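You operate a simulated robot arm through the tools that you are given. There is no shell and no other tool. Be economical: measure what you need, move in short steps, check, and stop when the job is done.

You run a simulated two-armed robot. Do the job below in one go: nothing can be reset, and whatever is moved stays where it is left.

JOB
Pick up the blue top injector from the steel deck of the green tester with one hand, pass it to the other hand and put it on the top of the vice bench. Set down upright: blue top injector.

Only the result counts: the job must be done as asked and must still hold three seconds after the hand-in. Knocking over, shifting, dropping, spilling or breaking anything else fails it.

ROBOT AND FRAMES
Two 6-joint arms with two-finger grippers on one trunk, on a base that drives. Base frame: it is fixed to the floor where the robot stands at the start and does not move with it; the origin is under the middle of the robot, x ahead of it, y to its left, z up. Units: cm, degrees, N and s.
The left shoulder is at the start at [3, 17.8, 103.8], the right one opposite. With the tool pointing down near the work surface each hand reaches from about 38 to 84 cm from the robot's upright axis, wherever it stands, measured 20 degrees to its own side. Places, roughly: top of the vice bench [80, -370, 90]. Payload 2.54 kg a hand.
The tool frame of a hand sits at the grasp point between the pads (the TCP): z along the fingers, y along the line on which they close. The tips reach 3 cm beyond it. The gripper opens to 11.6 cm. The gripper's body begins 9.5 cm behind the TCP.
Orientation is that of the tool frame in the base frame, as a unit quaternion [x, y, z, w]. With the fingers straight down and closing along the base's y, the tool's x points along the base's -x, its y along +y and its z along -z.

CONTROLS
- The arms move only by the tool arm_command. It takes "left_increments", "right_increments" or both (then of equal length, played together; a hand with none holds still); each is a list of rows, each an object (a shift or turn left out is 0, a gripper value left out holds the last) with "gripper": the closure in counts, from 0 (fully open) to 255 (shut); "xyz": the shift along the tool's x, y, z in mm, a list of three; "rot": the turn, a rotation vector about the tool's x, y, z in degrees, a list of three. In form: [{"gripper": gripper, "xyz": [x, y, z], "rot": [rx, ry, rz]}, ...]. A call has 1 to 10 rows; each row is the pose to reach, as a shift and turn from the pose commanded when the call began, along the tool's axes at that moment. A row lasts 0.2 s, in which the tool goes at most 5 cm and 8.6 degrees; a call with a longer step from one row to the next is refused whole, and so is a gripper value outside its range. Where a pose cannot be reached the arm comes as near as it can. A force on the tool above 40 N (or 10 N above the force at the start of the call, whichever is more), or a blocked arm, ends the call early, and 0.2 s more pass. The fingers move at their own pace (about 15.3 cm/s each) and stop on an object; they squeeze with about 35 N. The grip force told is the motor's: it shows also when the fingers shut on nothing. Time passes only in rows, and 0.2 s behind the last, so rows that repeat a pose let the fingers close. It gives the time, the measured TCP pose, the force on the tool (base axes), the opening and the grip force at its end, in the units of the frame above (readings bear some noise), with the torque about the TCP (base axes, N m) and any sound that the robot's microphone picked up.
- Cameras (640 x 400 px; columns grow to the right, rows downward): "scene" is now at [4.03, -2.28, 175.32]; the picture's right is [-0.33, -0.94, 0.00], its down [-0.78, 0.27, -0.56] and it looks along [0.53, -0.18, -0.83] (base axes); focal length 287 px, centre (320, 200). "left" rides on the left gripper at [6.9, 1.5, -12.2] in its tool frame; the picture's right is [-0.21, 0.98, 0.00], its down [-0.83, -0.18, -0.53] and it looks along [-0.52, -0.11, 0.85] (tool axes); focal length 251 px, centre (320, 200). "right" rides on the right gripper at [6.9, -1.5, -12.2] in its tool frame; the picture's right is [0.21, 0.98, 0.00], its down [-0.83, 0.18, -0.53] and it looks along [-0.52, 0.11, 0.85] (tool axes); focal length 251 px, centre (320, 200). There is no depth. A picture from a camera that has moved, and an enlarged one, comes with that camera's place and axes in the base frame and with its lens.
- camera(camera): a new picture of that camera. The clock stands still meanwhile.
- slide_trunk(by): slides the trunk up (or, below 0, down) by that many cm; the arms and the scene camera ride with it, the base frame stays. It gives what a move gives, with no picture.
- roll_base(legs): drives the robot by 1 to 6 legs, each [ahead, left, turn to the left] in cm, cm and degrees, along the robot's own axes; the way and the turn of a leg run together, so that a leg with both is an arc; at most 150 cm and 180 degrees a leg. The arms and the cameras ride along, it lands a little off, and it stops where it bumps. It gives what a move gives.
- pan_tilt(pan, tilt): turns the head with the scene camera to pan (to the left, within 143 degrees either way) and tilt (down, from -29 to 69), counted from straight ahead of the robot. It gives what a move gives.
- enlarge(camera, box): a new picture of the part [left, top, right, bottom] of that camera's present view, enlarged. The clock stands still meanwhile.
- sign_off(): hands the job in; it is judged then, once.

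Go step by step. Nothing tells you exact positions but the pictures and the camera data: compare them with the known pose of the tool, close in by small moves and look again before you grip or let go. The budget is 120 turns and 88 pictures, counting those below and the enlarged ones. Unless the task says otherwise, let go and move clear before handing in, and close with one line.

The tools are called as name(argument=value, ...) on one line, values as JSON. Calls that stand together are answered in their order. arm_command: Moves the arms, as the interface text tells. Its arguments: {"type":"object","properties":{"left_increments":{"type":"array","items":{"type":"object","properties":{"gripper":{"type":"number"},"xyz":{"type":"array","items":{"type":"number"}},"rot":{"type":"array","items":{"type":"number"}}}}},"right_increments":{"type":"array","items":{"type":"object","properties":{"gripper":{"type":"number"},"xyz":{"type":"array","items":{"type":"number"}},"rot":{"type":"array","items":{"type":"number"}}}}}},"required":[]} The other tools are called the same way: slide_trunk (by) slides the trunk up or down; roll_base (legs) drives the base; pan_tilt (pan, tilt) turns the head that bears the scene camera; camera (camera) takes a picture; enlarge (camera, box) takes an enlarged picture of a part of a camera's view; sign_off () hands the job in.

At the start:

```text
t: 0.0
left_position: [53.31, 4.55, 115.95]
left_orientation: [0.0, 1.0, 0.0, -0.001]
left_force: [0.0, 0.2, 0.8]
left_ft_torque: [0.0, 0.04, 0.0]
left_grip_width: 11.61
left_finger_force: 0.1
right_position: [34.66, -33.57, 116.63]
right_orientation: [0.0, 1.0, 0.0, 0.0]
right_force: [-0.1, 0.4, -0.6]
right_ft_torque: [0.02, 0.0, -0.03]
right_grip_width: 11.59
right_finger_force: 0.1
trunk travel left (down, up): [-25.0, 29.0]
robot x, y, heading: [-0.28, -0.22, 0.1]
head pan, tilt: [-19.1, 55.9]
```

scene: 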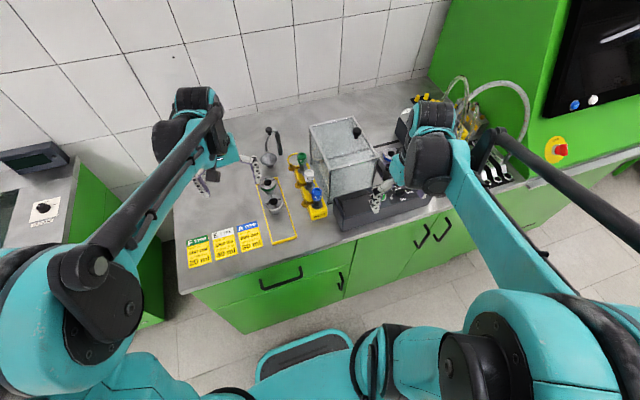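
right: 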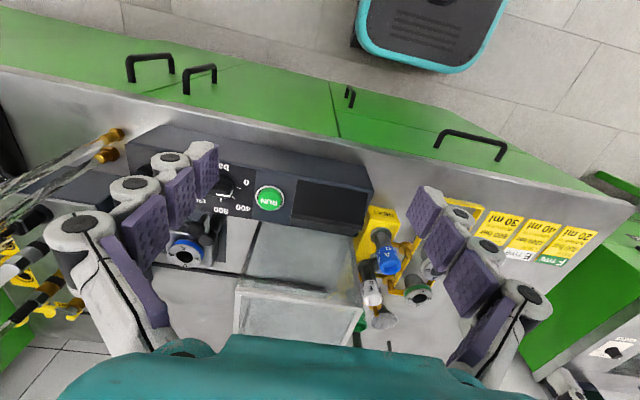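
left: 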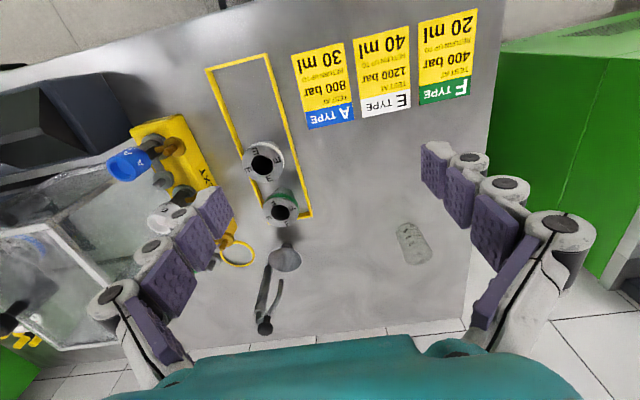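

I see the tester's deck with a yellow rack holding blue, white and green top injectors, plus a couple of cups. I'll enlarge to find the blue one.

enlarge(camera="scene", box=[240, 100, 440, 240])

enlarge(camera="right", box=[130, 120, 480, 340])

enlarge(camera="left", box=[80, 60, 340, 340])

```text
2.86 times, centred on (340, 170) of scene
camera zoom: at [4.03, -2.28, 175.32], right [-0.33, -0.94, 0.0], down [-0.78, 0.27, -0.56], along [0.53, -0.18, -0.83], focal length 821 px, centre (263, 286)
```

zoom: 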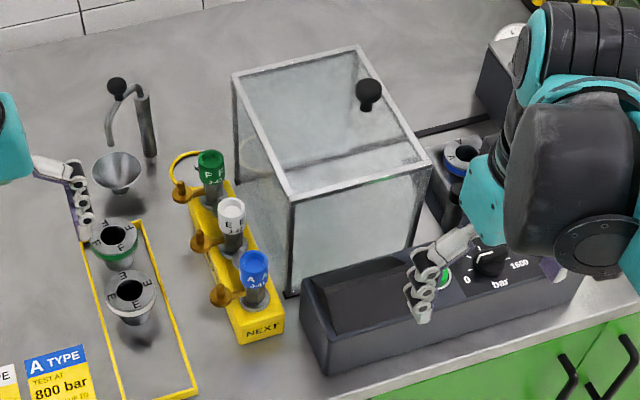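

```text
1.82 times, centred on (305, 230) of right
camera zoom: at [27.67, -35.15, 128.9], right [-0.21, 0.98, 0.0], down [0.83, 0.18, 0.53], along [0.52, 0.11, -0.85], focal length 457 px, centre (347, 146)
```

zoom: 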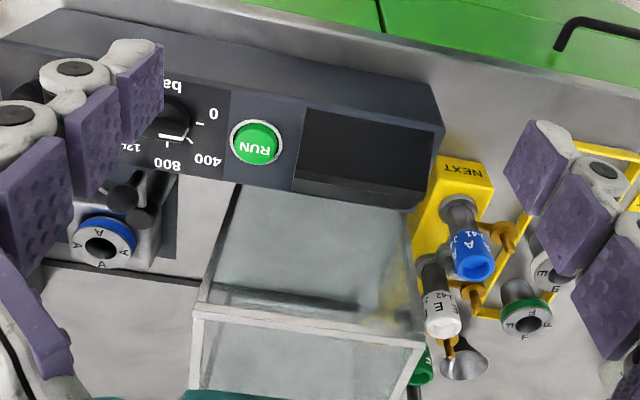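

```text
1.43 times, centred on (210, 200) of left
camera zoom: at [46.35, 6.01, 128.2], right [0.21, 0.98, 0.0], down [0.83, -0.18, 0.53], along [0.52, -0.11, -0.85], focal length 359 px, centre (477, 200)
```

zoom: 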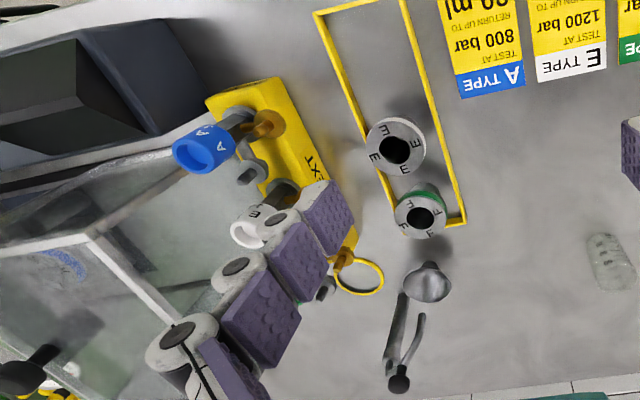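

The blue-top injector stands in the yellow rack, cap top at about [53, -18, 103]. I'll bring the right hand nearer for a close look at its shape.

arm_command(right_increments=[{"xyz": [-24, 35, 9]}, {"xyz": [-48, 70, 18]}, {"xyz": [-72, 105, 27]}, {"xyz": [-97, 139, 36]}, {"xyz": [-97, 139, 36]}], left_increments=[{"xyz": [0, 20, 0]}, {"xyz": [0, 40, 0]}, {"xyz": [0, 60, 0]}, {"xyz": [0, 80, 0]}, {"xyz": [0, 80, 0]}])

camera(camera="right")

camera(camera="left")

enlarge(camera="scene", box=[240, 100, 440, 240])

```text
t: 1.2
left_position: [53.12, 12.73, 115.96]
left_orientation: [0.0, 1.0, 0.0, 0.0]
left_force: [0.0, -0.5, 1.1]
left_ft_torque: [0.04, -0.01, 0.0]
left_grip_width: 11.62
left_finger_force: 0.1
right_position: [44.22, -19.76, 113.02]
right_orientation: [0.0, 1.0, 0.0, 0.001]
right_force: [1.2, -0.3, -1.0]
right_ft_torque: [0.04, -0.05, -0.02]
right_grip_width: 11.63
right_finger_force: 0.1
trunk travel left (down, up): [-25.0, 29.0]
robot x, y, heading: [0.23, 0.05, 0.1]
head pan, tilt: [-19.1, 55.9]
```

```text
81 pictures are left
camera right: at [37.24, -21.35, 125.34], right [-0.21, 0.98, 0.0], down [0.83, 0.18, 0.53], along [0.52, 0.12, -0.85], focal length 251 px, centre (320, 200)
```

right: 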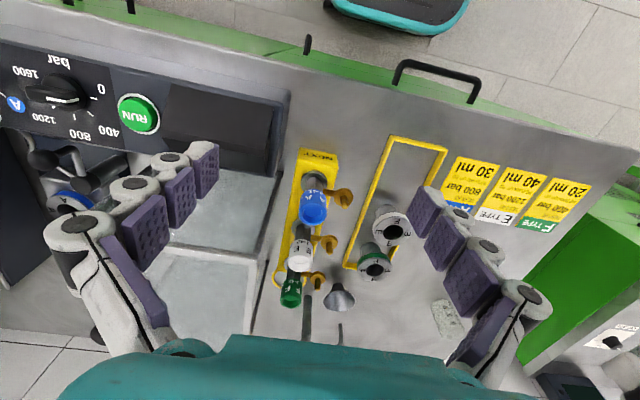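

```text
80 pictures are left
camera left: at [46.25, 14.15, 128.29], right [0.21, 0.98, 0.0], down [0.83, -0.18, 0.53], along [0.52, -0.11, -0.85], focal length 251 px, centre (320, 200)
```

left: 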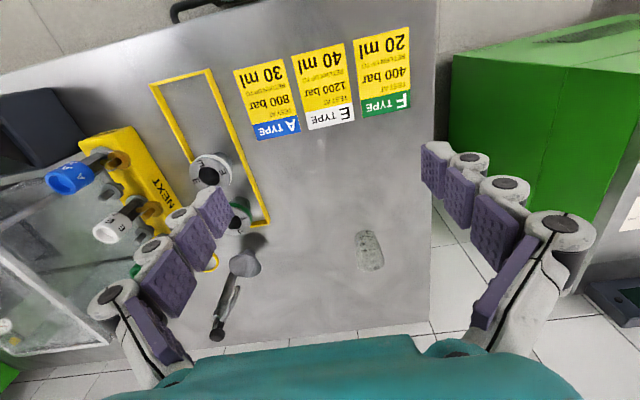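

```text
2.86 times, centred on (340, 170) of scene
camera zoom: at [3.91, -2.41, 175.32], right [-0.33, -0.94, 0.0], down [-0.78, 0.27, -0.56], along [0.53, -0.18, -0.83], focal length 821 px, centre (263, 286)
```

zoom: 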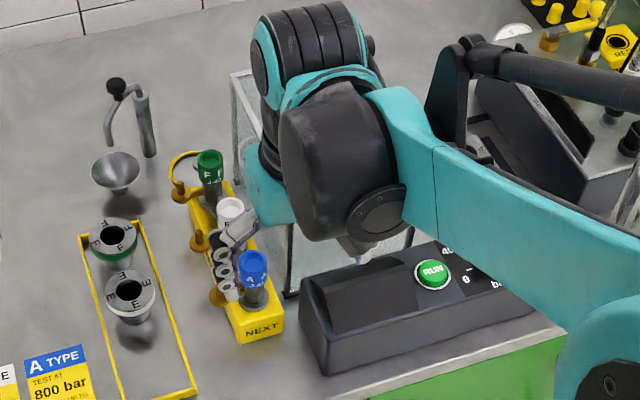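

enlarge(camera="right", box=[250, 130, 410, 330])

enlarge(camera="left", box=[10, 100, 210, 280])

```text
2.00 times, centred on (330, 230) of right
camera zoom: at [37.24, -21.35, 125.34], right [-0.21, 0.98, 0.0], down [0.83, 0.18, 0.53], along [0.52, 0.12, -0.85], focal length 503 px, centre (300, 140)
```

zoom: 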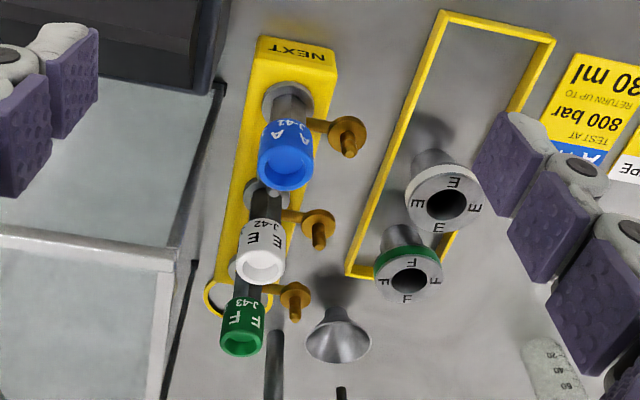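

```text
2.22 times, centred on (110, 190) of left
camera zoom: at [46.25, 14.15, 128.29], right [0.21, 0.98, 0.0], down [0.83, -0.18, 0.53], along [0.52, -0.11, -0.85], focal length 559 px, centre (787, 222)
```

zoom: 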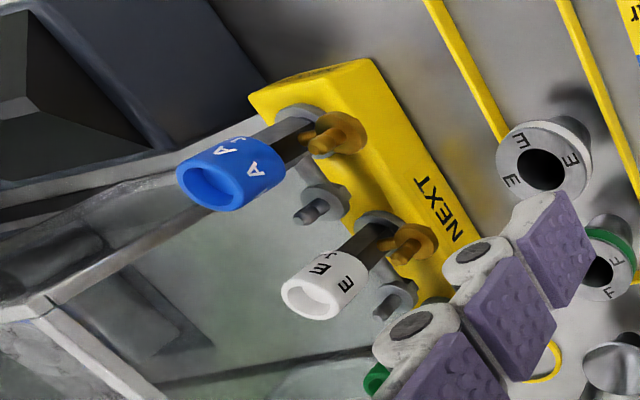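

The axis of the blue injector is near (53.1, -18.4), cap z about 99.5–102.4, with a brown side port on its +y side and the white one ~8 cm farther in x. I'll go above it and turn the gripper to close along x, clear of the port.

arm_command(right_increments=[{"xyz": [-10, 2, -10], "rot": [0, 0, 8.5]}, {"xyz": [-20, 4, -20], "rot": [0, 0, 17]}, {"xyz": [-30, 5, -30], "rot": [0, 0, 25.5]}, {"xyz": [-40, 6, -30], "rot": [0, 0, 34]}, {"xyz": [-50, 7, -30], "rot": [0, 0, 42.5]}, {"xyz": [-60, 8, -30], "rot": [0, 0, 51]}, {"xyz": [-70, 10, -30], "rot": [0, 0, 59.5]}, {"xyz": [-80, 12, -30], "rot": [0, 0, 68]}, {"xyz": [-89, 13, -30], "rot": [0, 0, 76.5]}, {"xyz": [-89, 13, -30], "rot": [0, 0, 85], "gripper": 110}])

arm_command(right_increments=[{"rot": [0, 0, 5]}, {"rot": [0, 0, 5]}])

camera(camera="right")

camera(camera="scene")

```text
t: 3.4
left_position: [53.33, 12.72, 116.01]
left_orientation: [0.0, 1.0, -0.001, 0.0]
left_force: [-0.1, -0.4, -1.3]
left_ft_torque: [0.01, -0.02, -0.02]
left_grip_width: 11.62
left_finger_force: 0.1
right_position: [53.31, -18.36, 116.02]
right_orientation: [0.677, 0.736, 0.0, 0.001]
right_force: [1.3, -0.6, 0.3]
right_ft_torque: [0.01, 0.02, 0.01]
right_grip_width: 6.58
right_finger_force: 0.0
trunk travel left (down, up): [-25.0, 29.0]
robot x, y, heading: [-0.47, 0.06, -0.0]
head pan, tilt: [-19.1, 55.9]
```

```text
t: 4.0
left_position: [53.29, 12.74, 115.99]
left_orientation: [0.001, 1.0, 0.0, 0.0]
left_force: [0.1, -0.1, -1.8]
left_ft_torque: [0.0, -0.01, -0.02]
left_grip_width: 11.58
left_finger_force: 0.2
right_position: [53.39, -18.37, 116.0]
right_orientation: [0.707, 0.707, 0.0, -0.001]
right_force: [-0.5, -0.1, 1.2]
right_ft_torque: [0.02, -0.02, -0.05]
right_grip_width: 6.61
right_finger_force: 0.1
trunk travel left (down, up): [-25.0, 29.0]
robot x, y, heading: [0.24, 0.24, 0.1]
head pan, tilt: [-19.1, 55.9]
```

```text
76 pictures are left
camera right: at [51.69, -11.45, 128.3], right [0.98, 0.21, 0.0], down [0.18, -0.83, 0.53], along [0.11, -0.52, -0.85], focal length 251 px, centre (320, 200)
```

right: 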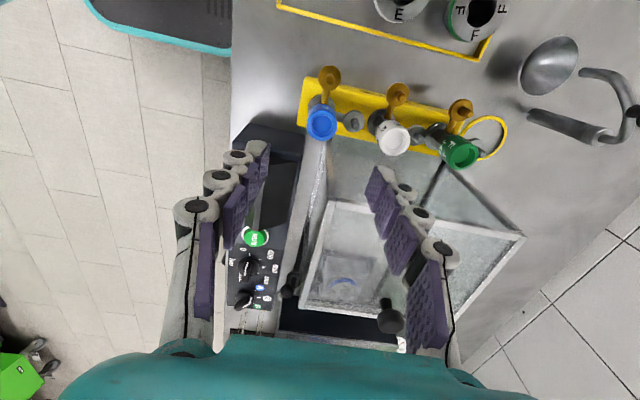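

```text
75 pictures are left
camera scene: at [4.04, -2.27, 175.32], right [-0.33, -0.94, 0.0], down [-0.78, 0.27, -0.56], along [0.53, -0.18, -0.83], focal length 287 px, centre (320, 200)
```

scene: 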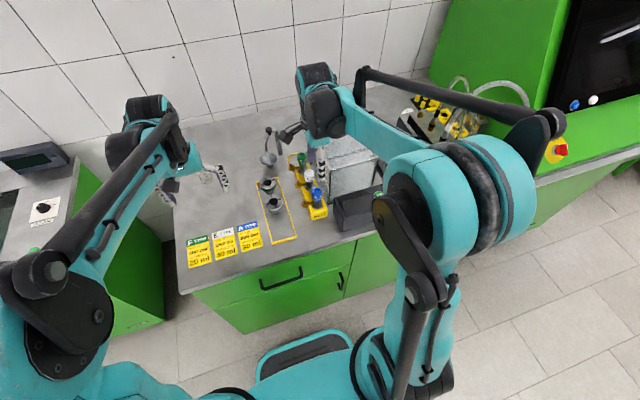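

enlarge(camera="right", box=[270, 50, 430, 170])

enlarge(camera="scene", box=[250, 120, 410, 240])

```text
3.33 times, centred on (350, 110) of right
camera zoom: at [51.69, -11.45, 128.3], right [0.98, 0.21, 0.0], down [0.18, -0.83, 0.53], along [0.11, -0.52, -0.85], focal length 838 px, centre (220, 500)
```

zoom: 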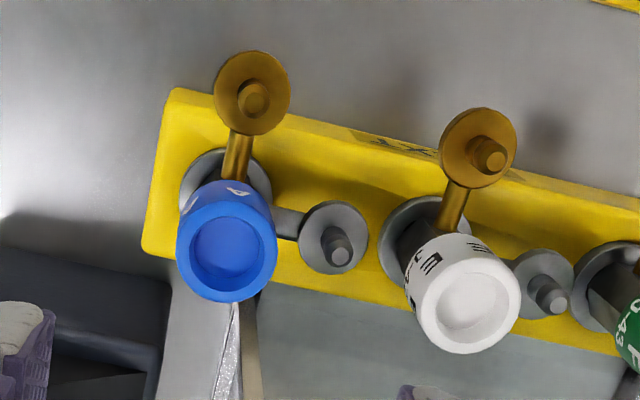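

```text
3.33 times, centred on (330, 180) of scene
camera zoom: at [4.04, -2.27, 175.32], right [-0.33, -0.94, 0.0], down [-0.78, 0.27, -0.56], along [0.53, -0.18, -0.83], focal length 958 px, centre (287, 267)
```

zoom: 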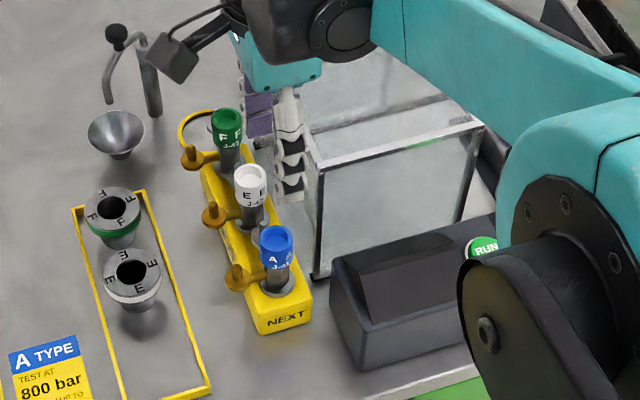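

The injector has two side ports (brown toward +y, grey toward +x), so a diagonal grip (+x,-y)/(-x,+y) on the blue cap is the clear one. I'll turn the right hand back to -45° high up.

arm_command(right_increments=[{"xyz": [0, 0, -10], "rot": [0, 0, -8.5]}, {"xyz": [0, 0, -20], "rot": [0, 0, -17]}, {"xyz": [0, 0, -20], "rot": [0, 0, -25.5]}, {"xyz": [0, 0, -20], "rot": [0, 0, -34]}, {"xyz": [0, 0, -20], "rot": [0, 0, -42.5]}, {"xyz": [0, 0, -20], "rot": [0, 0, -51]}, {"xyz": [0, 0, -20], "rot": [0, 0, -59.5]}, {"xyz": [0, 0, -20], "rot": [0, 0, -68]}, {"xyz": [0, 0, -20], "rot": [0, 0, -76.5]}, {"xyz": [0, 0, -20], "rot": [0, 0, -85], "gripper": 141}])

arm_command(right_increments=[{"rot": [0, 0, -8.5]}, {"rot": [0, 0, -17]}, {"rot": [0, 0, -25.5]}, {"rot": [0, 0, -34]}, {"rot": [0, 0, -42.5]}, {"rot": [0, 0, -50]}, {"xyz": [0, 0, 30], "rot": [0, 0, -50]}, {"xyz": [0, 0, 60], "rot": [0, 0, -50]}, {"xyz": [0, 0, 60], "rot": [0, 0, -50]}])

enlarge(camera="right", box=[160, 80, 480, 280])

enlarge(camera="scene", box=[250, 120, 410, 240])

enlarge(camera="left", box=[0, 60, 240, 240])

```text
t: 6.2
left_position: [53.23, 12.73, 116.07]
left_orientation: [0.001, 1.0, 0.0, 0.0]
left_force: [0.0, 0.1, 0.4]
left_ft_torque: [0.02, 0.04, 0.02]
left_grip_width: 11.61
left_finger_force: 0.0
right_position: [53.19, -18.39, 118.09]
right_orientation: [0.043, 0.999, 0.0, 0.0]
right_force: [0.1, 0.2, -0.4]
right_ft_torque: [0.03, 0.0, 0.01]
right_grip_width: 5.16
right_finger_force: 0.1
trunk travel left (down, up): [-25.0, 29.0]
robot x, y, heading: [-0.01, -0.47, -0.0]
head pan, tilt: [-19.1, 55.9]
```

```text
t: 8.2
left_position: [53.27, 12.73, 115.97]
left_orientation: [0.0, 1.0, 0.0, 0.001]
left_force: [0.4, 0.5, 0.0]
left_ft_torque: [0.03, -0.01, 0.01]
left_grip_width: 11.58
left_finger_force: 0.1
right_position: [53.4, -18.37, 112.0]
right_orientation: [-0.382, 0.924, -0.001, -0.001]
right_force: [0.3, -0.1, 0.3]
right_ft_torque: [0.02, -0.01, 0.0]
right_grip_width: 5.19
right_finger_force: 0.1
trunk travel left (down, up): [-25.0, 29.0]
robot x, y, heading: [0.13, 0.14, 0.1]
head pan, tilt: [-19.1, 55.9]
```

```text
2.00 times, centred on (320, 180) of right
camera zoom: at [49.41, -24.37, 124.31], right [-0.84, 0.54, 0.0], down [0.46, 0.71, 0.53], along [0.29, 0.45, -0.85], focal length 503 px, centre (320, 240)
```

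zoom: 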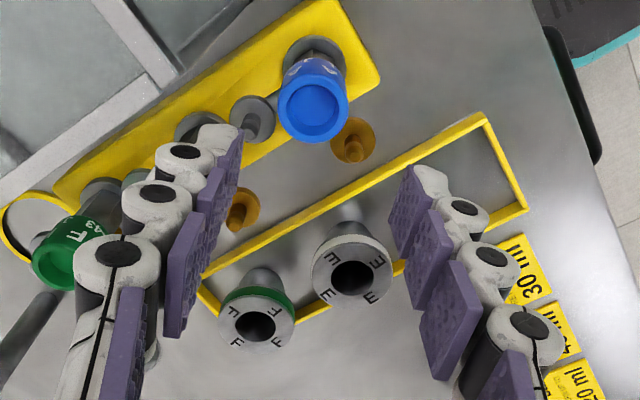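

```text
3.33 times, centred on (330, 180) of scene
camera zoom: at [3.99, -2.27, 175.32], right [-0.33, -0.94, 0.0], down [-0.78, 0.27, -0.56], along [0.53, -0.18, -0.83], focal length 958 px, centre (287, 267)
```

zoom: 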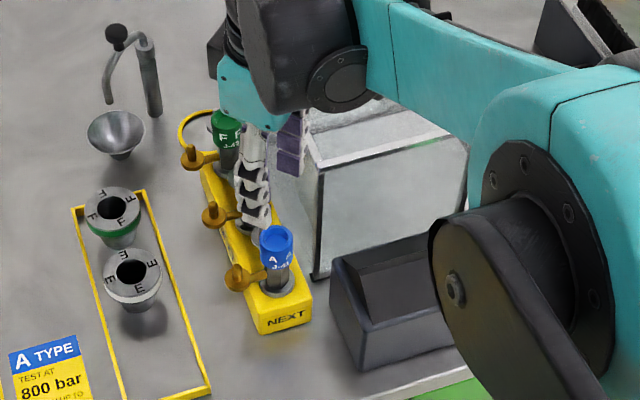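

```text
2.22 times, centred on (120, 150) of left
camera zoom: at [46.32, 14.24, 128.26], right [0.21, 0.98, 0.0], down [0.83, -0.18, 0.53], along [0.52, -0.11, -0.85], focal length 559 px, centre (764, 311)
```

zoom: 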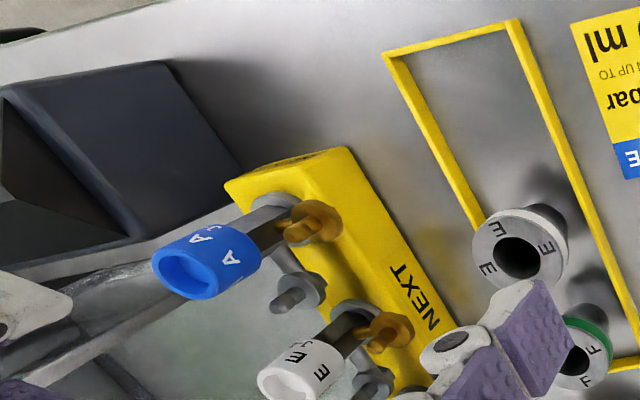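

The gripper straddles correctly; I'll lower to just above the cap and check alignment.

arm_command(right_increments=[{"xyz": [-1, -3, 20]}, {"xyz": [-1, -3, 40]}, {"xyz": [-1, -3, 60]}, {"xyz": [-1, -3, 60]}])

enlarge(camera="right", box=[160, 80, 480, 280])

enlarge(camera="scene", box=[250, 120, 410, 240])

enlarge(camera="left", box=[0, 60, 240, 240])

```text
t: 9.2
left_position: [53.27, 12.78, 116.04]
left_orientation: [0.0, 1.0, 0.0, 0.0]
left_force: [-0.6, 0.7, -0.1]
left_ft_torque: [0.02, -0.04, -0.02]
left_grip_width: 11.6
left_finger_force: 0.0
right_position: [53.47, -18.41, 106.1]
right_orientation: [-0.382, 0.924, 0.0, 0.0]
right_force: [0.6, 0.4, 0.3]
right_ft_torque: [-0.01, -0.05, -0.01]
right_grip_width: 5.19
right_finger_force: 0.1
trunk travel left (down, up): [-25.0, 29.0]
robot x, y, heading: [0.25, 0.26, 0.1]
head pan, tilt: [-19.1, 55.9]
```

```text
2.00 times, centred on (320, 180) of right
camera zoom: at [49.69, -24.51, 118.38], right [-0.84, 0.54, 0.0], down [0.46, 0.71, 0.53], along [0.29, 0.45, -0.85], focal length 503 px, centre (320, 240)
```

zoom: 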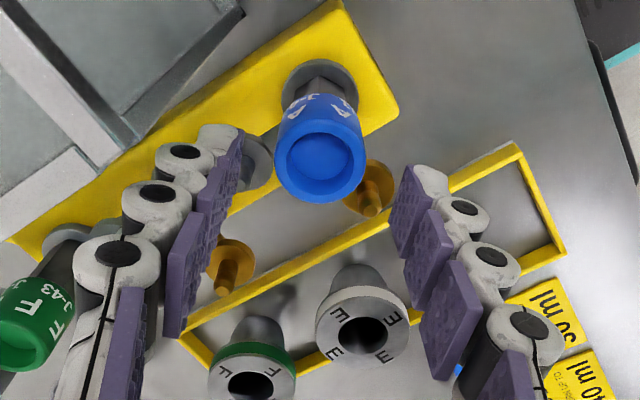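

```text
3.33 times, centred on (330, 180) of scene
camera zoom: at [3.98, -2.26, 175.32], right [-0.33, -0.94, 0.0], down [-0.78, 0.27, -0.56], along [0.53, -0.18, -0.83], focal length 958 px, centre (287, 267)
```

zoom: 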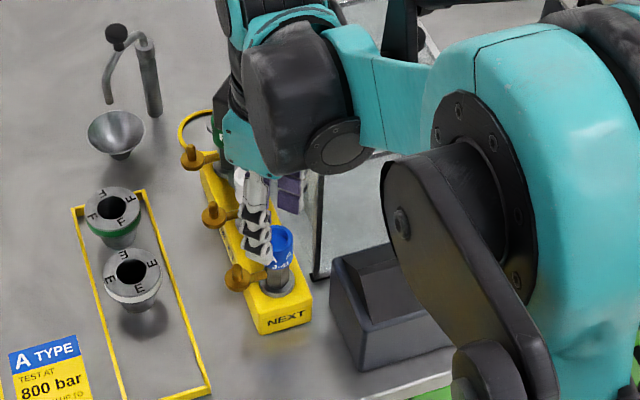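

```text
2.22 times, centred on (120, 150) of left
camera zoom: at [46.31, 14.25, 128.26], right [0.21, 0.98, 0.0], down [0.83, -0.18, 0.53], along [0.52, -0.11, -0.85], focal length 559 px, centre (764, 311)
```

zoom: 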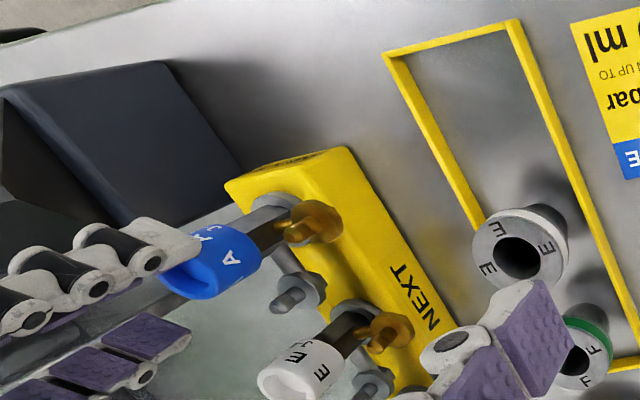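

Aligned within a few mm. Lowering onto the cap.

arm_command(right_increments=[{"xyz": [2, 0, 12]}, {"xyz": [2, 0, 24]}, {"xyz": [2, 0, 36]}, {"xyz": [2, 0, 45]}, {"xyz": [2, 0, 45]}])

enlarge(camera="right", box=[160, 80, 480, 280])

enlarge(camera="scene", box=[270, 150, 390, 240])

```text
t: 10.4
left_position: [53.26, 12.59, 116.08]
left_orientation: [0.0, 1.0, 0.001, 0.0]
left_force: [-0.2, -0.5, -0.6]
left_ft_torque: [-0.01, 0.03, 0.01]
left_grip_width: 11.61
left_finger_force: 0.1
right_position: [53.42, -18.73, 101.54]
right_orientation: [-0.383, 0.924, 0.0, 0.0]
right_force: [-0.2, -0.6, -0.5]
right_ft_torque: [0.02, 0.0, 0.0]
right_grip_width: 5.17
right_finger_force: 0.1
trunk travel left (down, up): [-25.0, 29.0]
robot x, y, heading: [-0.19, -0.17, -0.3]
head pan, tilt: [-19.1, 55.9]
```

```text
2.00 times, centred on (320, 180) of right
camera zoom: at [49.53, -24.72, 113.85], right [-0.84, 0.54, 0.0], down [0.46, 0.71, 0.53], along [0.29, 0.45, -0.85], focal length 503 px, centre (320, 240)
```

zoom: 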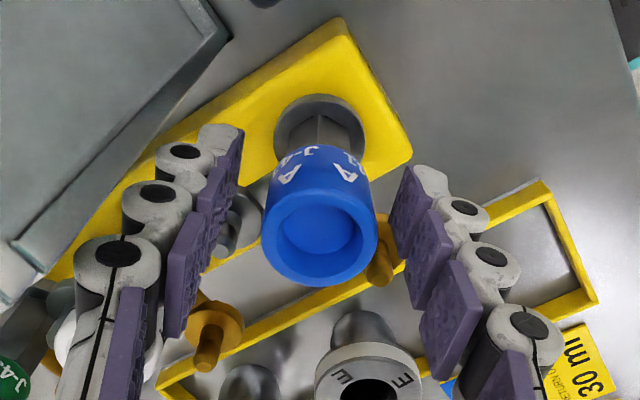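

```text
4.44 times, centred on (330, 195) of scene
camera zoom: at [4.03, -2.28, 175.32], right [-0.33, -0.94, 0.0], down [-0.78, 0.27, -0.56], along [0.53, -0.18, -0.83], focal length 1277 px, centre (276, 222)
```

zoom: 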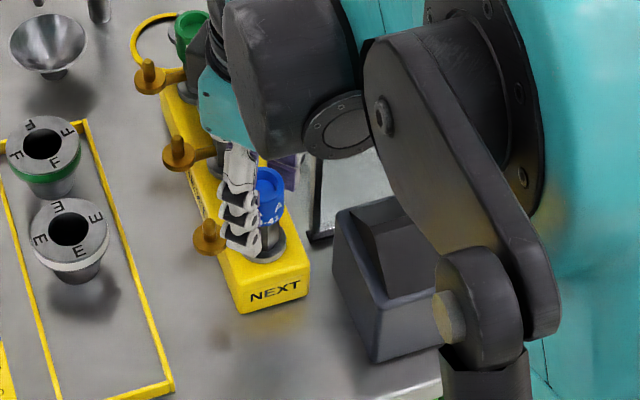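

Cap is centred between the pads; closing.

arm_command(right_increments=[{"gripper": 180}, {"gripper": 220}, {"gripper": 255}, {"gripper": 255}, {"gripper": 255}])

arm_command(right_increments=[{"xyz": [0, 0, -8]}, {"xyz": [0, 0, -16]}, {"xyz": [0, 0, -24]}, {"xyz": [0, 0, -32]}, {"xyz": [0, 0, -40]}, {"xyz": [0, 0, -40]}])

enlarge(camera="right", box=[160, 80, 480, 280])

enlarge(camera="left", box=[0, 60, 240, 240])

```text
t: 11.6
left_position: [53.22, 12.73, 116.04]
left_orientation: [0.0, 1.0, 0.0, -0.001]
left_force: [-0.4, -0.9, -0.8]
left_ft_torque: [0.03, 0.01, 0.01]
left_grip_width: 11.6
left_finger_force: 0.1
right_position: [53.44, -18.74, 101.49]
right_orientation: [-0.383, 0.924, 0.0, 0.0]
right_force: [-1.3, 0.4, 1.1]
right_ft_torque: [0.02, 0.01, 0.0]
right_grip_width: 3.01
right_finger_force: 35.3
trunk travel left (down, up): [-25.0, 29.0]
robot x, y, heading: [0.07, 0.32, -0.1]
head pan, tilt: [-19.1, 55.9]
```

```text
t: 13.0
left_position: [53.36, 12.77, 116.05]
left_orientation: [-0.001, 1.0, 0.0, 0.0]
left_force: [0.0, 0.9, 1.1]
left_ft_torque: [-0.01, 0.03, 0.02]
left_grip_width: 11.6
left_finger_force: 0.0
right_position: [53.45, -18.62, 105.39]
right_orientation: [-0.383, 0.924, 0.0, 0.0]
right_force: [-0.3, 0.3, -3.7]
right_ft_torque: [-0.02, 0.03, 0.01]
right_grip_width: 3.0
right_finger_force: 35.1
trunk travel left (down, up): [-25.0, 29.0]
robot x, y, heading: [0.15, 0.25, 0.0]
head pan, tilt: [-19.1, 55.9]
```

```text
2.00 times, centred on (320, 180) of right
camera zoom: at [49.56, -24.68, 117.74], right [-0.84, 0.54, 0.0], down [0.46, 0.71, 0.53], along [0.29, 0.45, -0.85], focal length 503 px, centre (320, 240)
```

zoom: 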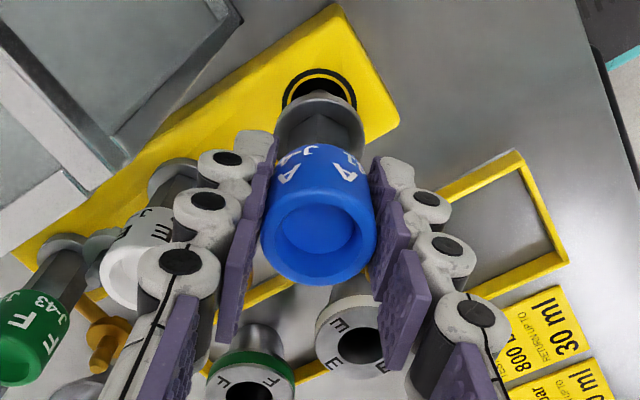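

```text
2.22 times, centred on (120, 150) of left
camera zoom: at [46.39, 14.23, 128.23], right [0.21, 0.98, 0.0], down [0.83, -0.18, 0.53], along [0.52, -0.11, -0.85], focal length 559 px, centre (764, 311)
```

zoom: 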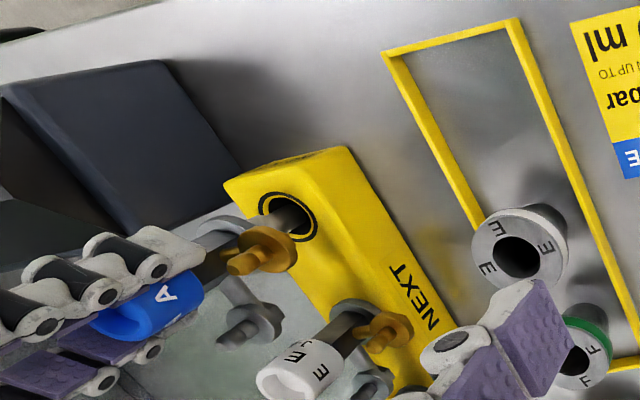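

Lifting straight up out of the hole.

arm_command(right_increments=[{"xyz": [0, 0, -20]}, {"xyz": [0, 0, -40]}, {"xyz": [0, 0, -65]}, {"xyz": [0, 0, -90]}, {"xyz": [0, 0, -115]}, {"xyz": [0, 0, -140]}, {"xyz": [0, 0, -160]}, {"xyz": [0, 0, -160]}])

enlarge(camera="scene", box=[220, 80, 460, 240])

camera(camera="left")

```text
t: 14.8
left_position: [53.41, 12.65, 116.04]
left_orientation: [0.0, 1.0, 0.0, 0.0]
left_force: [-0.5, 0.3, 0.3]
left_ft_torque: [-0.02, -0.01, -0.05]
left_grip_width: 11.61
left_finger_force: 0.1
right_position: [53.27, -18.66, 121.52]
right_orientation: [-0.383, 0.924, 0.0, 0.0]
right_force: [0.5, -0.2, -3.8]
right_ft_torque: [-0.03, 0.01, 0.01]
right_grip_width: 3.01
right_finger_force: 34.9
trunk travel left (down, up): [-25.0, 29.0]
robot x, y, heading: [-0.28, -0.16, -0.1]
head pan, tilt: [-19.1, 55.9]
```

```text
2.50 times, centred on (340, 160) of scene
camera zoom: at [4.09, -2.29, 175.31], right [-0.33, -0.94, 0.0], down [-0.78, 0.27, -0.56], along [0.53, -0.18, -0.83], focal length 718 px, centre (270, 300)
```

zoom: 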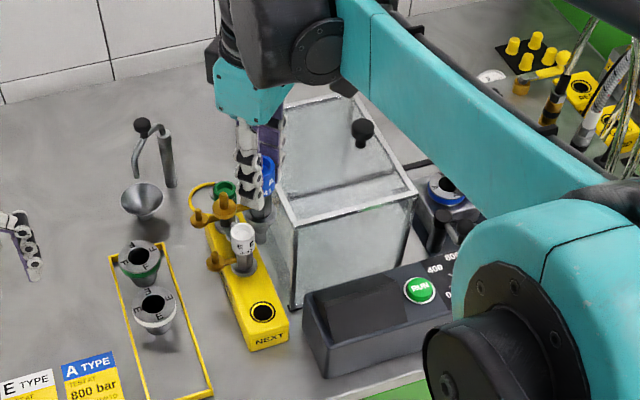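

```text
61 pictures are left
camera left: at [46.39, 14.22, 128.23], right [0.21, 0.98, 0.0], down [0.83, -0.18, 0.53], along [0.52, -0.11, -0.85], focal length 251 px, centre (320, 200)
```

left: 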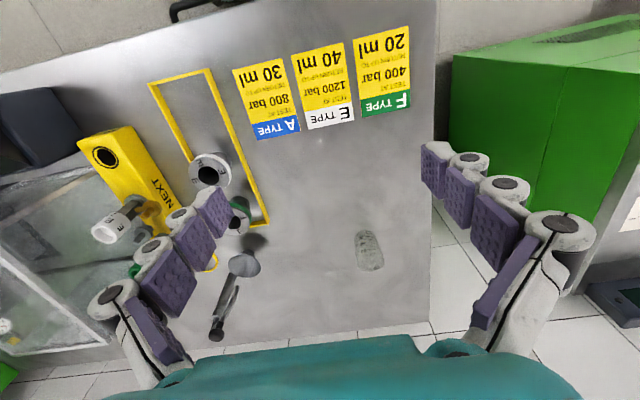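

The injector is out. Before driving I'll look behind/right along the way to the vice bench.

pan_tilt(pan=-80, tilt=25)

camera(camera="scene")

pan_tilt(pan=-140, tilt=30)

camera(camera="scene")

```text
t: 16.1
left_position: [53.3, 12.76, 116.1]
left_orientation: [0.0, 1.0, 0.001, 0.0]
left_force: [-0.1, -0.8, 0.9]
left_ft_torque: [0.03, -0.02, -0.02]
left_grip_width: 11.61
left_finger_force: 0.0
right_position: [53.3, -18.55, 121.54]
right_orientation: [-0.383, 0.924, 0.001, 0.0]
right_force: [-0.3, 0.1, -2.5]
right_ft_torque: [-0.03, 0.04, 0.03]
right_grip_width: 3.02
right_finger_force: 34.4
trunk travel left (down, up): [-25.0, 29.0]
robot x, y, heading: [0.08, -0.27, 0.1]
head pan, tilt: [-80.0, 25.0]
```

```text
60 pictures are left
camera scene: at [-1.04, -9.02, 179.83], right [-0.98, -0.17, 0.0], down [-0.07, 0.42, -0.91], along [0.16, -0.89, -0.42], focal length 287 px, centre (320, 200)
```

scene: 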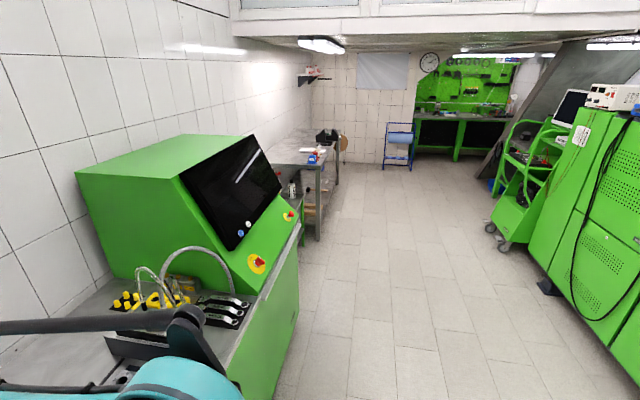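

```text
t: 17.4
left_position: [53.29, 12.75, 116.01]
left_orientation: [0.0, 1.0, 0.0, 0.0]
left_force: [-0.1, 0.2, -0.5]
left_ft_torque: [0.04, -0.02, 0.01]
left_grip_width: 11.57
left_finger_force: 0.1
right_position: [53.32, -18.52, 121.48]
right_orientation: [-0.383, 0.924, 0.0, 0.0]
right_force: [0.1, -0.7, -2.3]
right_ft_torque: [-0.03, -0.01, -0.02]
right_grip_width: 3.03
right_finger_force: 35.1
trunk travel left (down, up): [-25.0, 29.0]
robot x, y, heading: [0.07, 0.55, -0.0]
head pan, tilt: [-140.0, 30.0]
```

```text
59 pictures are left
camera scene: at [-9.57, -5.77, 179.04], right [-0.64, 0.77, 0.0], down [0.38, 0.32, -0.87], along [-0.66, -0.56, -0.5], focal length 287 px, centre (320, 200)
```

scene: 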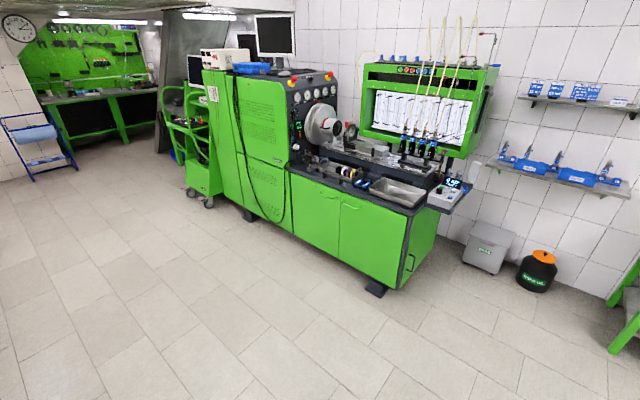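

The corridor is free from x ≈ -150 to the tester. I'll back off 50 cm for the hand-over and look ahead.

roll_base(legs=[[-50, 0, 0]])

pan_tilt(pan=-5, tilt=50)

camera(camera="scene")

```text
t: 20.4
left_position: [2.64, 12.66, 116.14]
left_orientation: [0.0, 1.0, 0.0, 0.0]
left_force: [-0.3, -0.5, -0.1]
left_ft_torque: [0.02, 0.0, 0.0]
left_grip_width: 11.6
left_finger_force: 0.2
right_position: [2.63, -18.58, 121.48]
right_orientation: [-0.383, 0.924, 0.0, 0.0]
right_force: [0.1, -0.3, -2.6]
right_ft_torque: [-0.02, 0.02, -0.02]
right_grip_width: 3.0
right_finger_force: 34.9
trunk travel left (down, up): [-25.0, 29.0]
robot x, y, heading: [-50.41, 0.09, 0.3]
head pan, tilt: [-140.0, 30.0]
```

```text
t: 22.6
left_position: [2.81, 12.75, 116.07]
left_orientation: [0.0, 1.0, 0.0, 0.0]
left_force: [-0.1, 0.3, 0.1]
left_ft_torque: [0.01, 0.0, -0.02]
left_grip_width: 11.61
left_finger_force: 0.0
right_position: [2.72, -18.68, 121.56]
right_orientation: [-0.383, 0.924, 0.0, 0.0]
right_force: [-0.5, 1.0, -3.0]
right_ft_torque: [-0.01, 0.02, -0.01]
right_grip_width: 3.03
right_finger_force: 35.2
trunk travel left (down, up): [-25.0, 29.0]
robot x, y, heading: [-50.73, -0.21, -0.2]
head pan, tilt: [-5.0, 50.0]
```

```text
58 pictures are left
camera scene: at [-45.58, -0.62, 176.09], right [-0.09, -1.0, 0.0], down [-0.76, 0.07, -0.64], along [0.64, -0.06, -0.77], focal length 287 px, centre (320, 200)
```

scene: 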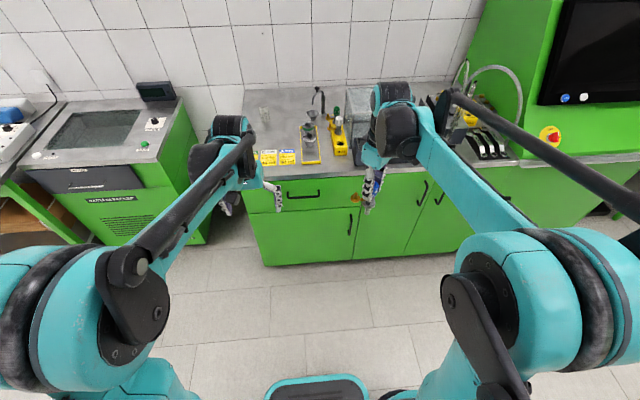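

Space is clear. Now I'll orient the left hand: yaw 45° then pitch up so it points forward-right, 20° below horizontal, to cross-grip the cap along the right hand's closing line.

arm_command(left_increments=[{"rot": [0, 0, 8]}, {"rot": [0, 0, 16]}, {"rot": [0, 0, 24]}, {"rot": [0, 0, 32]}, {"rot": [0, 0, 40]}, {"rot": [0, 0, 45]}, {"rot": [0, 0, 45]}])

arm_command(left_increments=[{"rot": [0, -8, 0]}, {"rot": [0, -16, 0]}, {"rot": [0, -24, 0]}, {"rot": [0, -32, 0]}, {"rot": [0, -40, 0]}, {"rot": [0, -48, 0]}, {"rot": [0, -56, 0]}, {"rot": [0, -64, 0]}, {"rot": [0, -70, 0]}, {"rot": [0, -70, 0]}])

camera(camera="scene")

camera(camera="left")

```text
t: 24.1
left_position: [2.66, 12.73, 116.05]
left_orientation: [0.384, 0.923, 0.0, 0.0]
left_force: [-0.3, -0.6, -0.9]
left_ft_torque: [0.01, -0.02, 0.02]
left_grip_width: 11.61
left_finger_force: 0.2
right_position: [2.62, -18.68, 121.44]
right_orientation: [-0.384, 0.924, 0.0, 0.0]
right_force: [1.1, -0.3, -3.6]
right_ft_torque: [-0.02, 0.04, 0.02]
right_grip_width: 3.0
right_finger_force: 34.5
trunk travel left (down, up): [-25.0, 29.0]
robot x, y, heading: [-51.24, -0.1, 0.2]
head pan, tilt: [-5.0, 50.0]
```

```text
t: 26.4
left_position: [2.74, 12.67, 116.03]
left_orientation: [0.314, 0.756, -0.22, 0.531]
left_force: [0.1, 0.0, -0.6]
left_ft_torque: [0.02, 0.02, 0.0]
left_grip_width: 11.6
left_finger_force: 0.0
right_position: [2.66, -18.56, 121.55]
right_orientation: [-0.382, 0.924, 0.0, 0.0]
right_force: [-0.1, 0.3, -3.0]
right_ft_torque: [0.01, 0.04, 0.0]
right_grip_width: 3.03
right_finger_force: 35.6
trunk travel left (down, up): [-25.0, 29.0]
robot x, y, heading: [-50.9, 0.25, 0.0]
head pan, tilt: [-5.0, 50.0]
```

```text
57 pictures are left
camera scene: at [-45.63, -0.65, 176.09], right [-0.09, -1.0, 0.0], down [-0.76, 0.07, -0.64], along [0.64, -0.06, -0.77], focal length 287 px, centre (320, 200)
```

scene: 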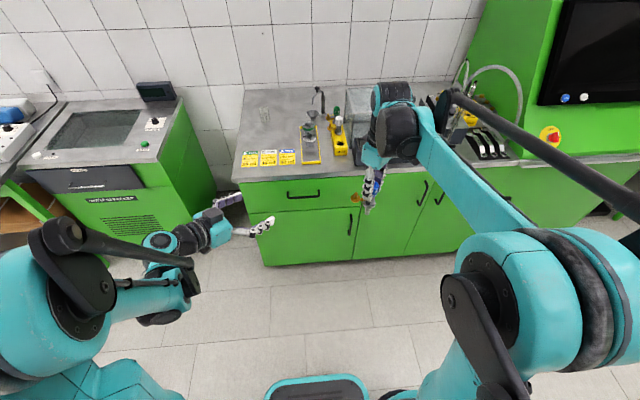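

```text
56 pictures are left
camera left: at [-6.08, 23.57, 113.7], right [0.74, 0.64, 0.2], down [-0.28, 0.03, 0.96], along [0.61, -0.77, 0.2], focal length 251 px, centre (320, 200)
```

left: 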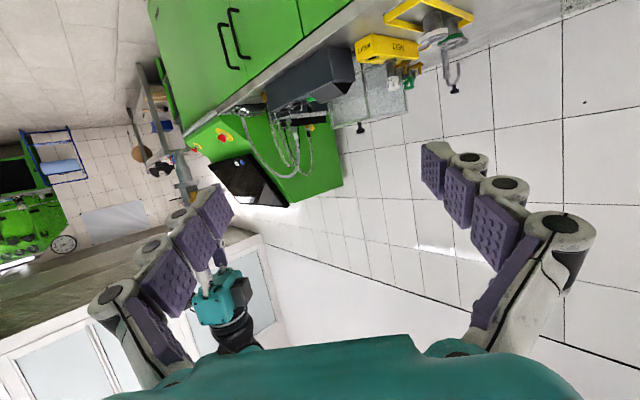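

Left orientation reached. Bringing the right hand to the meeting point (rel. ~[60,-10]) and the left to a pre-approach 14 cm back along its fingers.

arm_command(right_increments=[{"xyz": [-27, 3, 11]}, {"xyz": [-54, 6, 22]}, {"xyz": [-81, 10, 34]}, {"xyz": [-108, 13, 45]}, {"xyz": [-108, 13, 45]}])

arm_command(left_increments=[{"xyz": [-19, -28, 11]}, {"xyz": [-38, -56, 22]}, {"xyz": [-56, -85, 34]}, {"xyz": [-75, -113, 46]}, {"xyz": [-75, -113, 46]}, {"xyz": [-75, -113, 46]}])

camera(camera="scene")

camera(camera="left")

camera(camera="right")

```text
t: 27.6
left_position: [2.52, 12.61, 115.99]
left_orientation: [0.314, 0.757, -0.219, 0.53]
left_force: [0.8, 0.6, -0.4]
left_ft_torque: [0.03, 0.0, 0.0]
left_grip_width: 11.61
left_finger_force: 0.0
right_position: [9.47, -10.25, 117.06]
right_orientation: [-0.382, 0.924, 0.001, -0.001]
right_force: [0.3, 0.0, -3.1]
right_ft_torque: [0.02, -0.03, -0.01]
right_grip_width: 3.0
right_finger_force: 34.9
trunk travel left (down, up): [-25.0, 29.0]
robot x, y, heading: [-50.55, 0.15, 0.1]
head pan, tilt: [-5.0, 50.0]
```

```text
t: 28.9
left_position: [-0.38, -0.25, 121.48]
left_orientation: [0.314, 0.757, -0.219, 0.53]
left_force: [0.1, 0.2, -0.1]
left_ft_torque: [0.02, 0.02, -0.02]
left_grip_width: 11.6
left_finger_force: 0.2
right_position: [9.51, -10.2, 117.01]
right_orientation: [-0.383, 0.924, -0.001, 0.0]
right_force: [-0.4, -0.8, -2.6]
right_ft_torque: [-0.01, 0.01, -0.02]
right_grip_width: 3.04
right_finger_force: 35.0
trunk travel left (down, up): [-25.0, 29.0]
robot x, y, heading: [-50.53, 0.24, -0.0]
head pan, tilt: [-5.0, 50.0]
```

```text
55 pictures are left
camera scene: at [-45.63, -0.67, 176.09], right [-0.09, -1.0, 0.0], down [-0.76, 0.07, -0.64], along [0.64, -0.06, -0.77], focal length 287 px, centre (320, 200)
```

scene: 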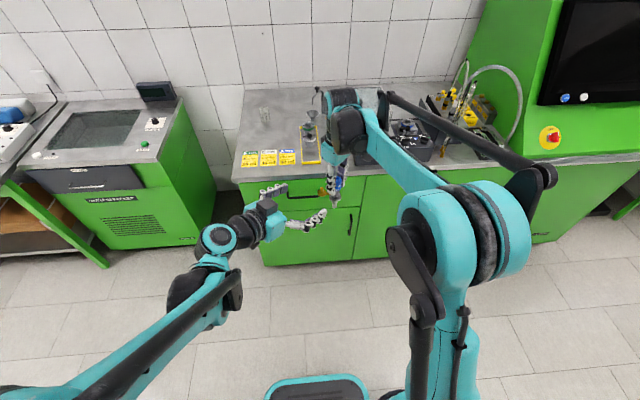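

```text
54 pictures are left
camera left: at [-9.14, 10.54, 119.22], right [0.74, 0.64, 0.2], down [-0.28, 0.03, 0.96], along [0.61, -0.77, 0.2], focal length 251 px, centre (320, 200)
```

left: 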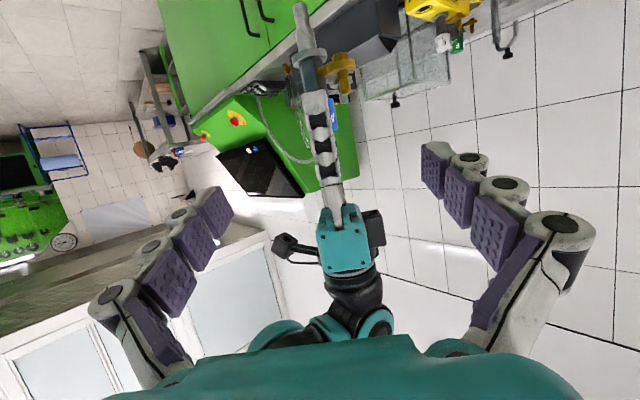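

```text
53 pictures are left
camera right: at [5.57, -16.22, 129.24], right [-0.84, 0.54, 0.0], down [0.46, 0.71, 0.53], along [0.29, 0.45, -0.85], focal length 251 px, centre (320, 200)
```

right: 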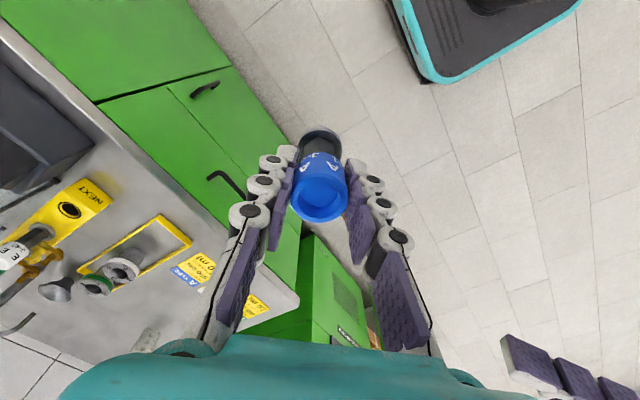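

enlarge(camera="left", box=[230, 0, 420, 220])

```text
1.82 times, centred on (325, 110) of left
camera zoom: at [-9.14, 10.54, 119.22], right [0.74, 0.64, 0.2], down [-0.28, 0.03, 0.96], along [0.61, -0.77, 0.2], focal length 457 px, centre (311, 364)
```

zoom: 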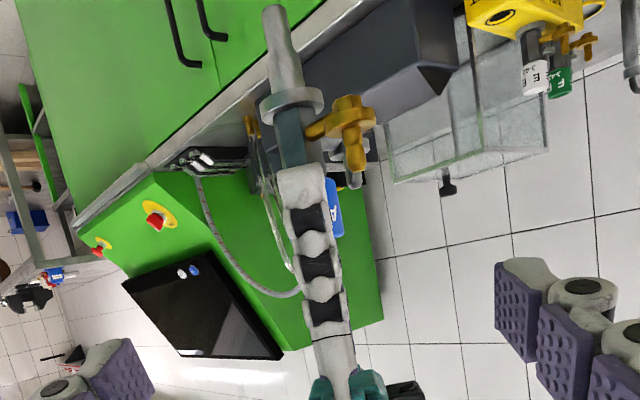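

The injector is ~13 cm long with a tapering nozzle (tip ~11.5 cm below the right TCP). Advancing the left hand along its fingers, in two stages.

arm_command(left_increments=[{"xyz": [0, 0, 25]}, {"xyz": [0, 0, 50]}, {"xyz": [0, 0, 75]}, {"xyz": [0, 0, 95]}, {"xyz": [0, 0, 95]}])

camera(camera="left")

camera(camera="right")

```text
t: 30.1
left_position: [5.76, -6.44, 118.28]
left_orientation: [0.314, 0.757, -0.22, 0.53]
left_force: [-0.3, 0.6, 0.2]
left_ft_torque: [0.01, 0.02, 0.0]
left_grip_width: 11.59
left_finger_force: 0.1
right_position: [9.61, -10.2, 116.97]
right_orientation: [-0.382, 0.924, 0.0, -0.001]
right_force: [-0.6, -0.5, -2.7]
right_ft_torque: [-0.01, 0.02, 0.01]
right_grip_width: 3.0
right_finger_force: 35.1
trunk travel left (down, up): [-25.0, 29.0]
robot x, y, heading: [-50.92, 0.41, 0.2]
head pan, tilt: [-5.0, 50.0]
```

```text
51 pictures are left
camera left: at [-2.94, 4.4, 115.97], right [0.74, 0.64, 0.2], down [-0.28, 0.03, 0.96], along [0.61, -0.77, 0.2], focal length 251 px, centre (320, 200)
```

left: 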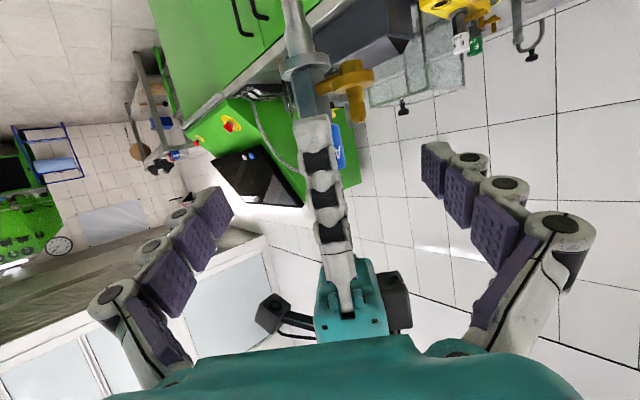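

```text
50 pictures are left
camera right: at [5.56, -16.15, 129.25], right [-0.84, 0.54, 0.0], down [0.46, 0.71, 0.53], along [0.29, 0.45, -0.85], focal length 251 px, centre (320, 200)
```

right: 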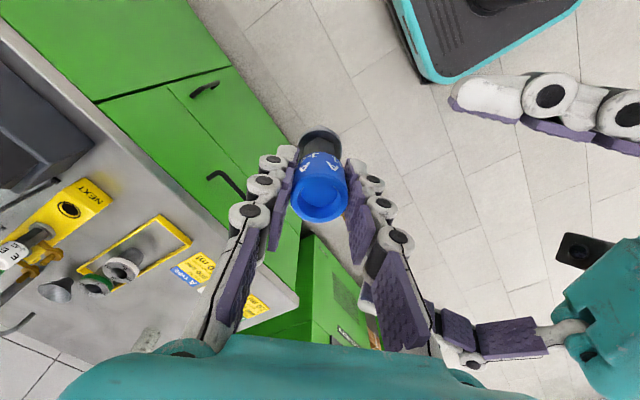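

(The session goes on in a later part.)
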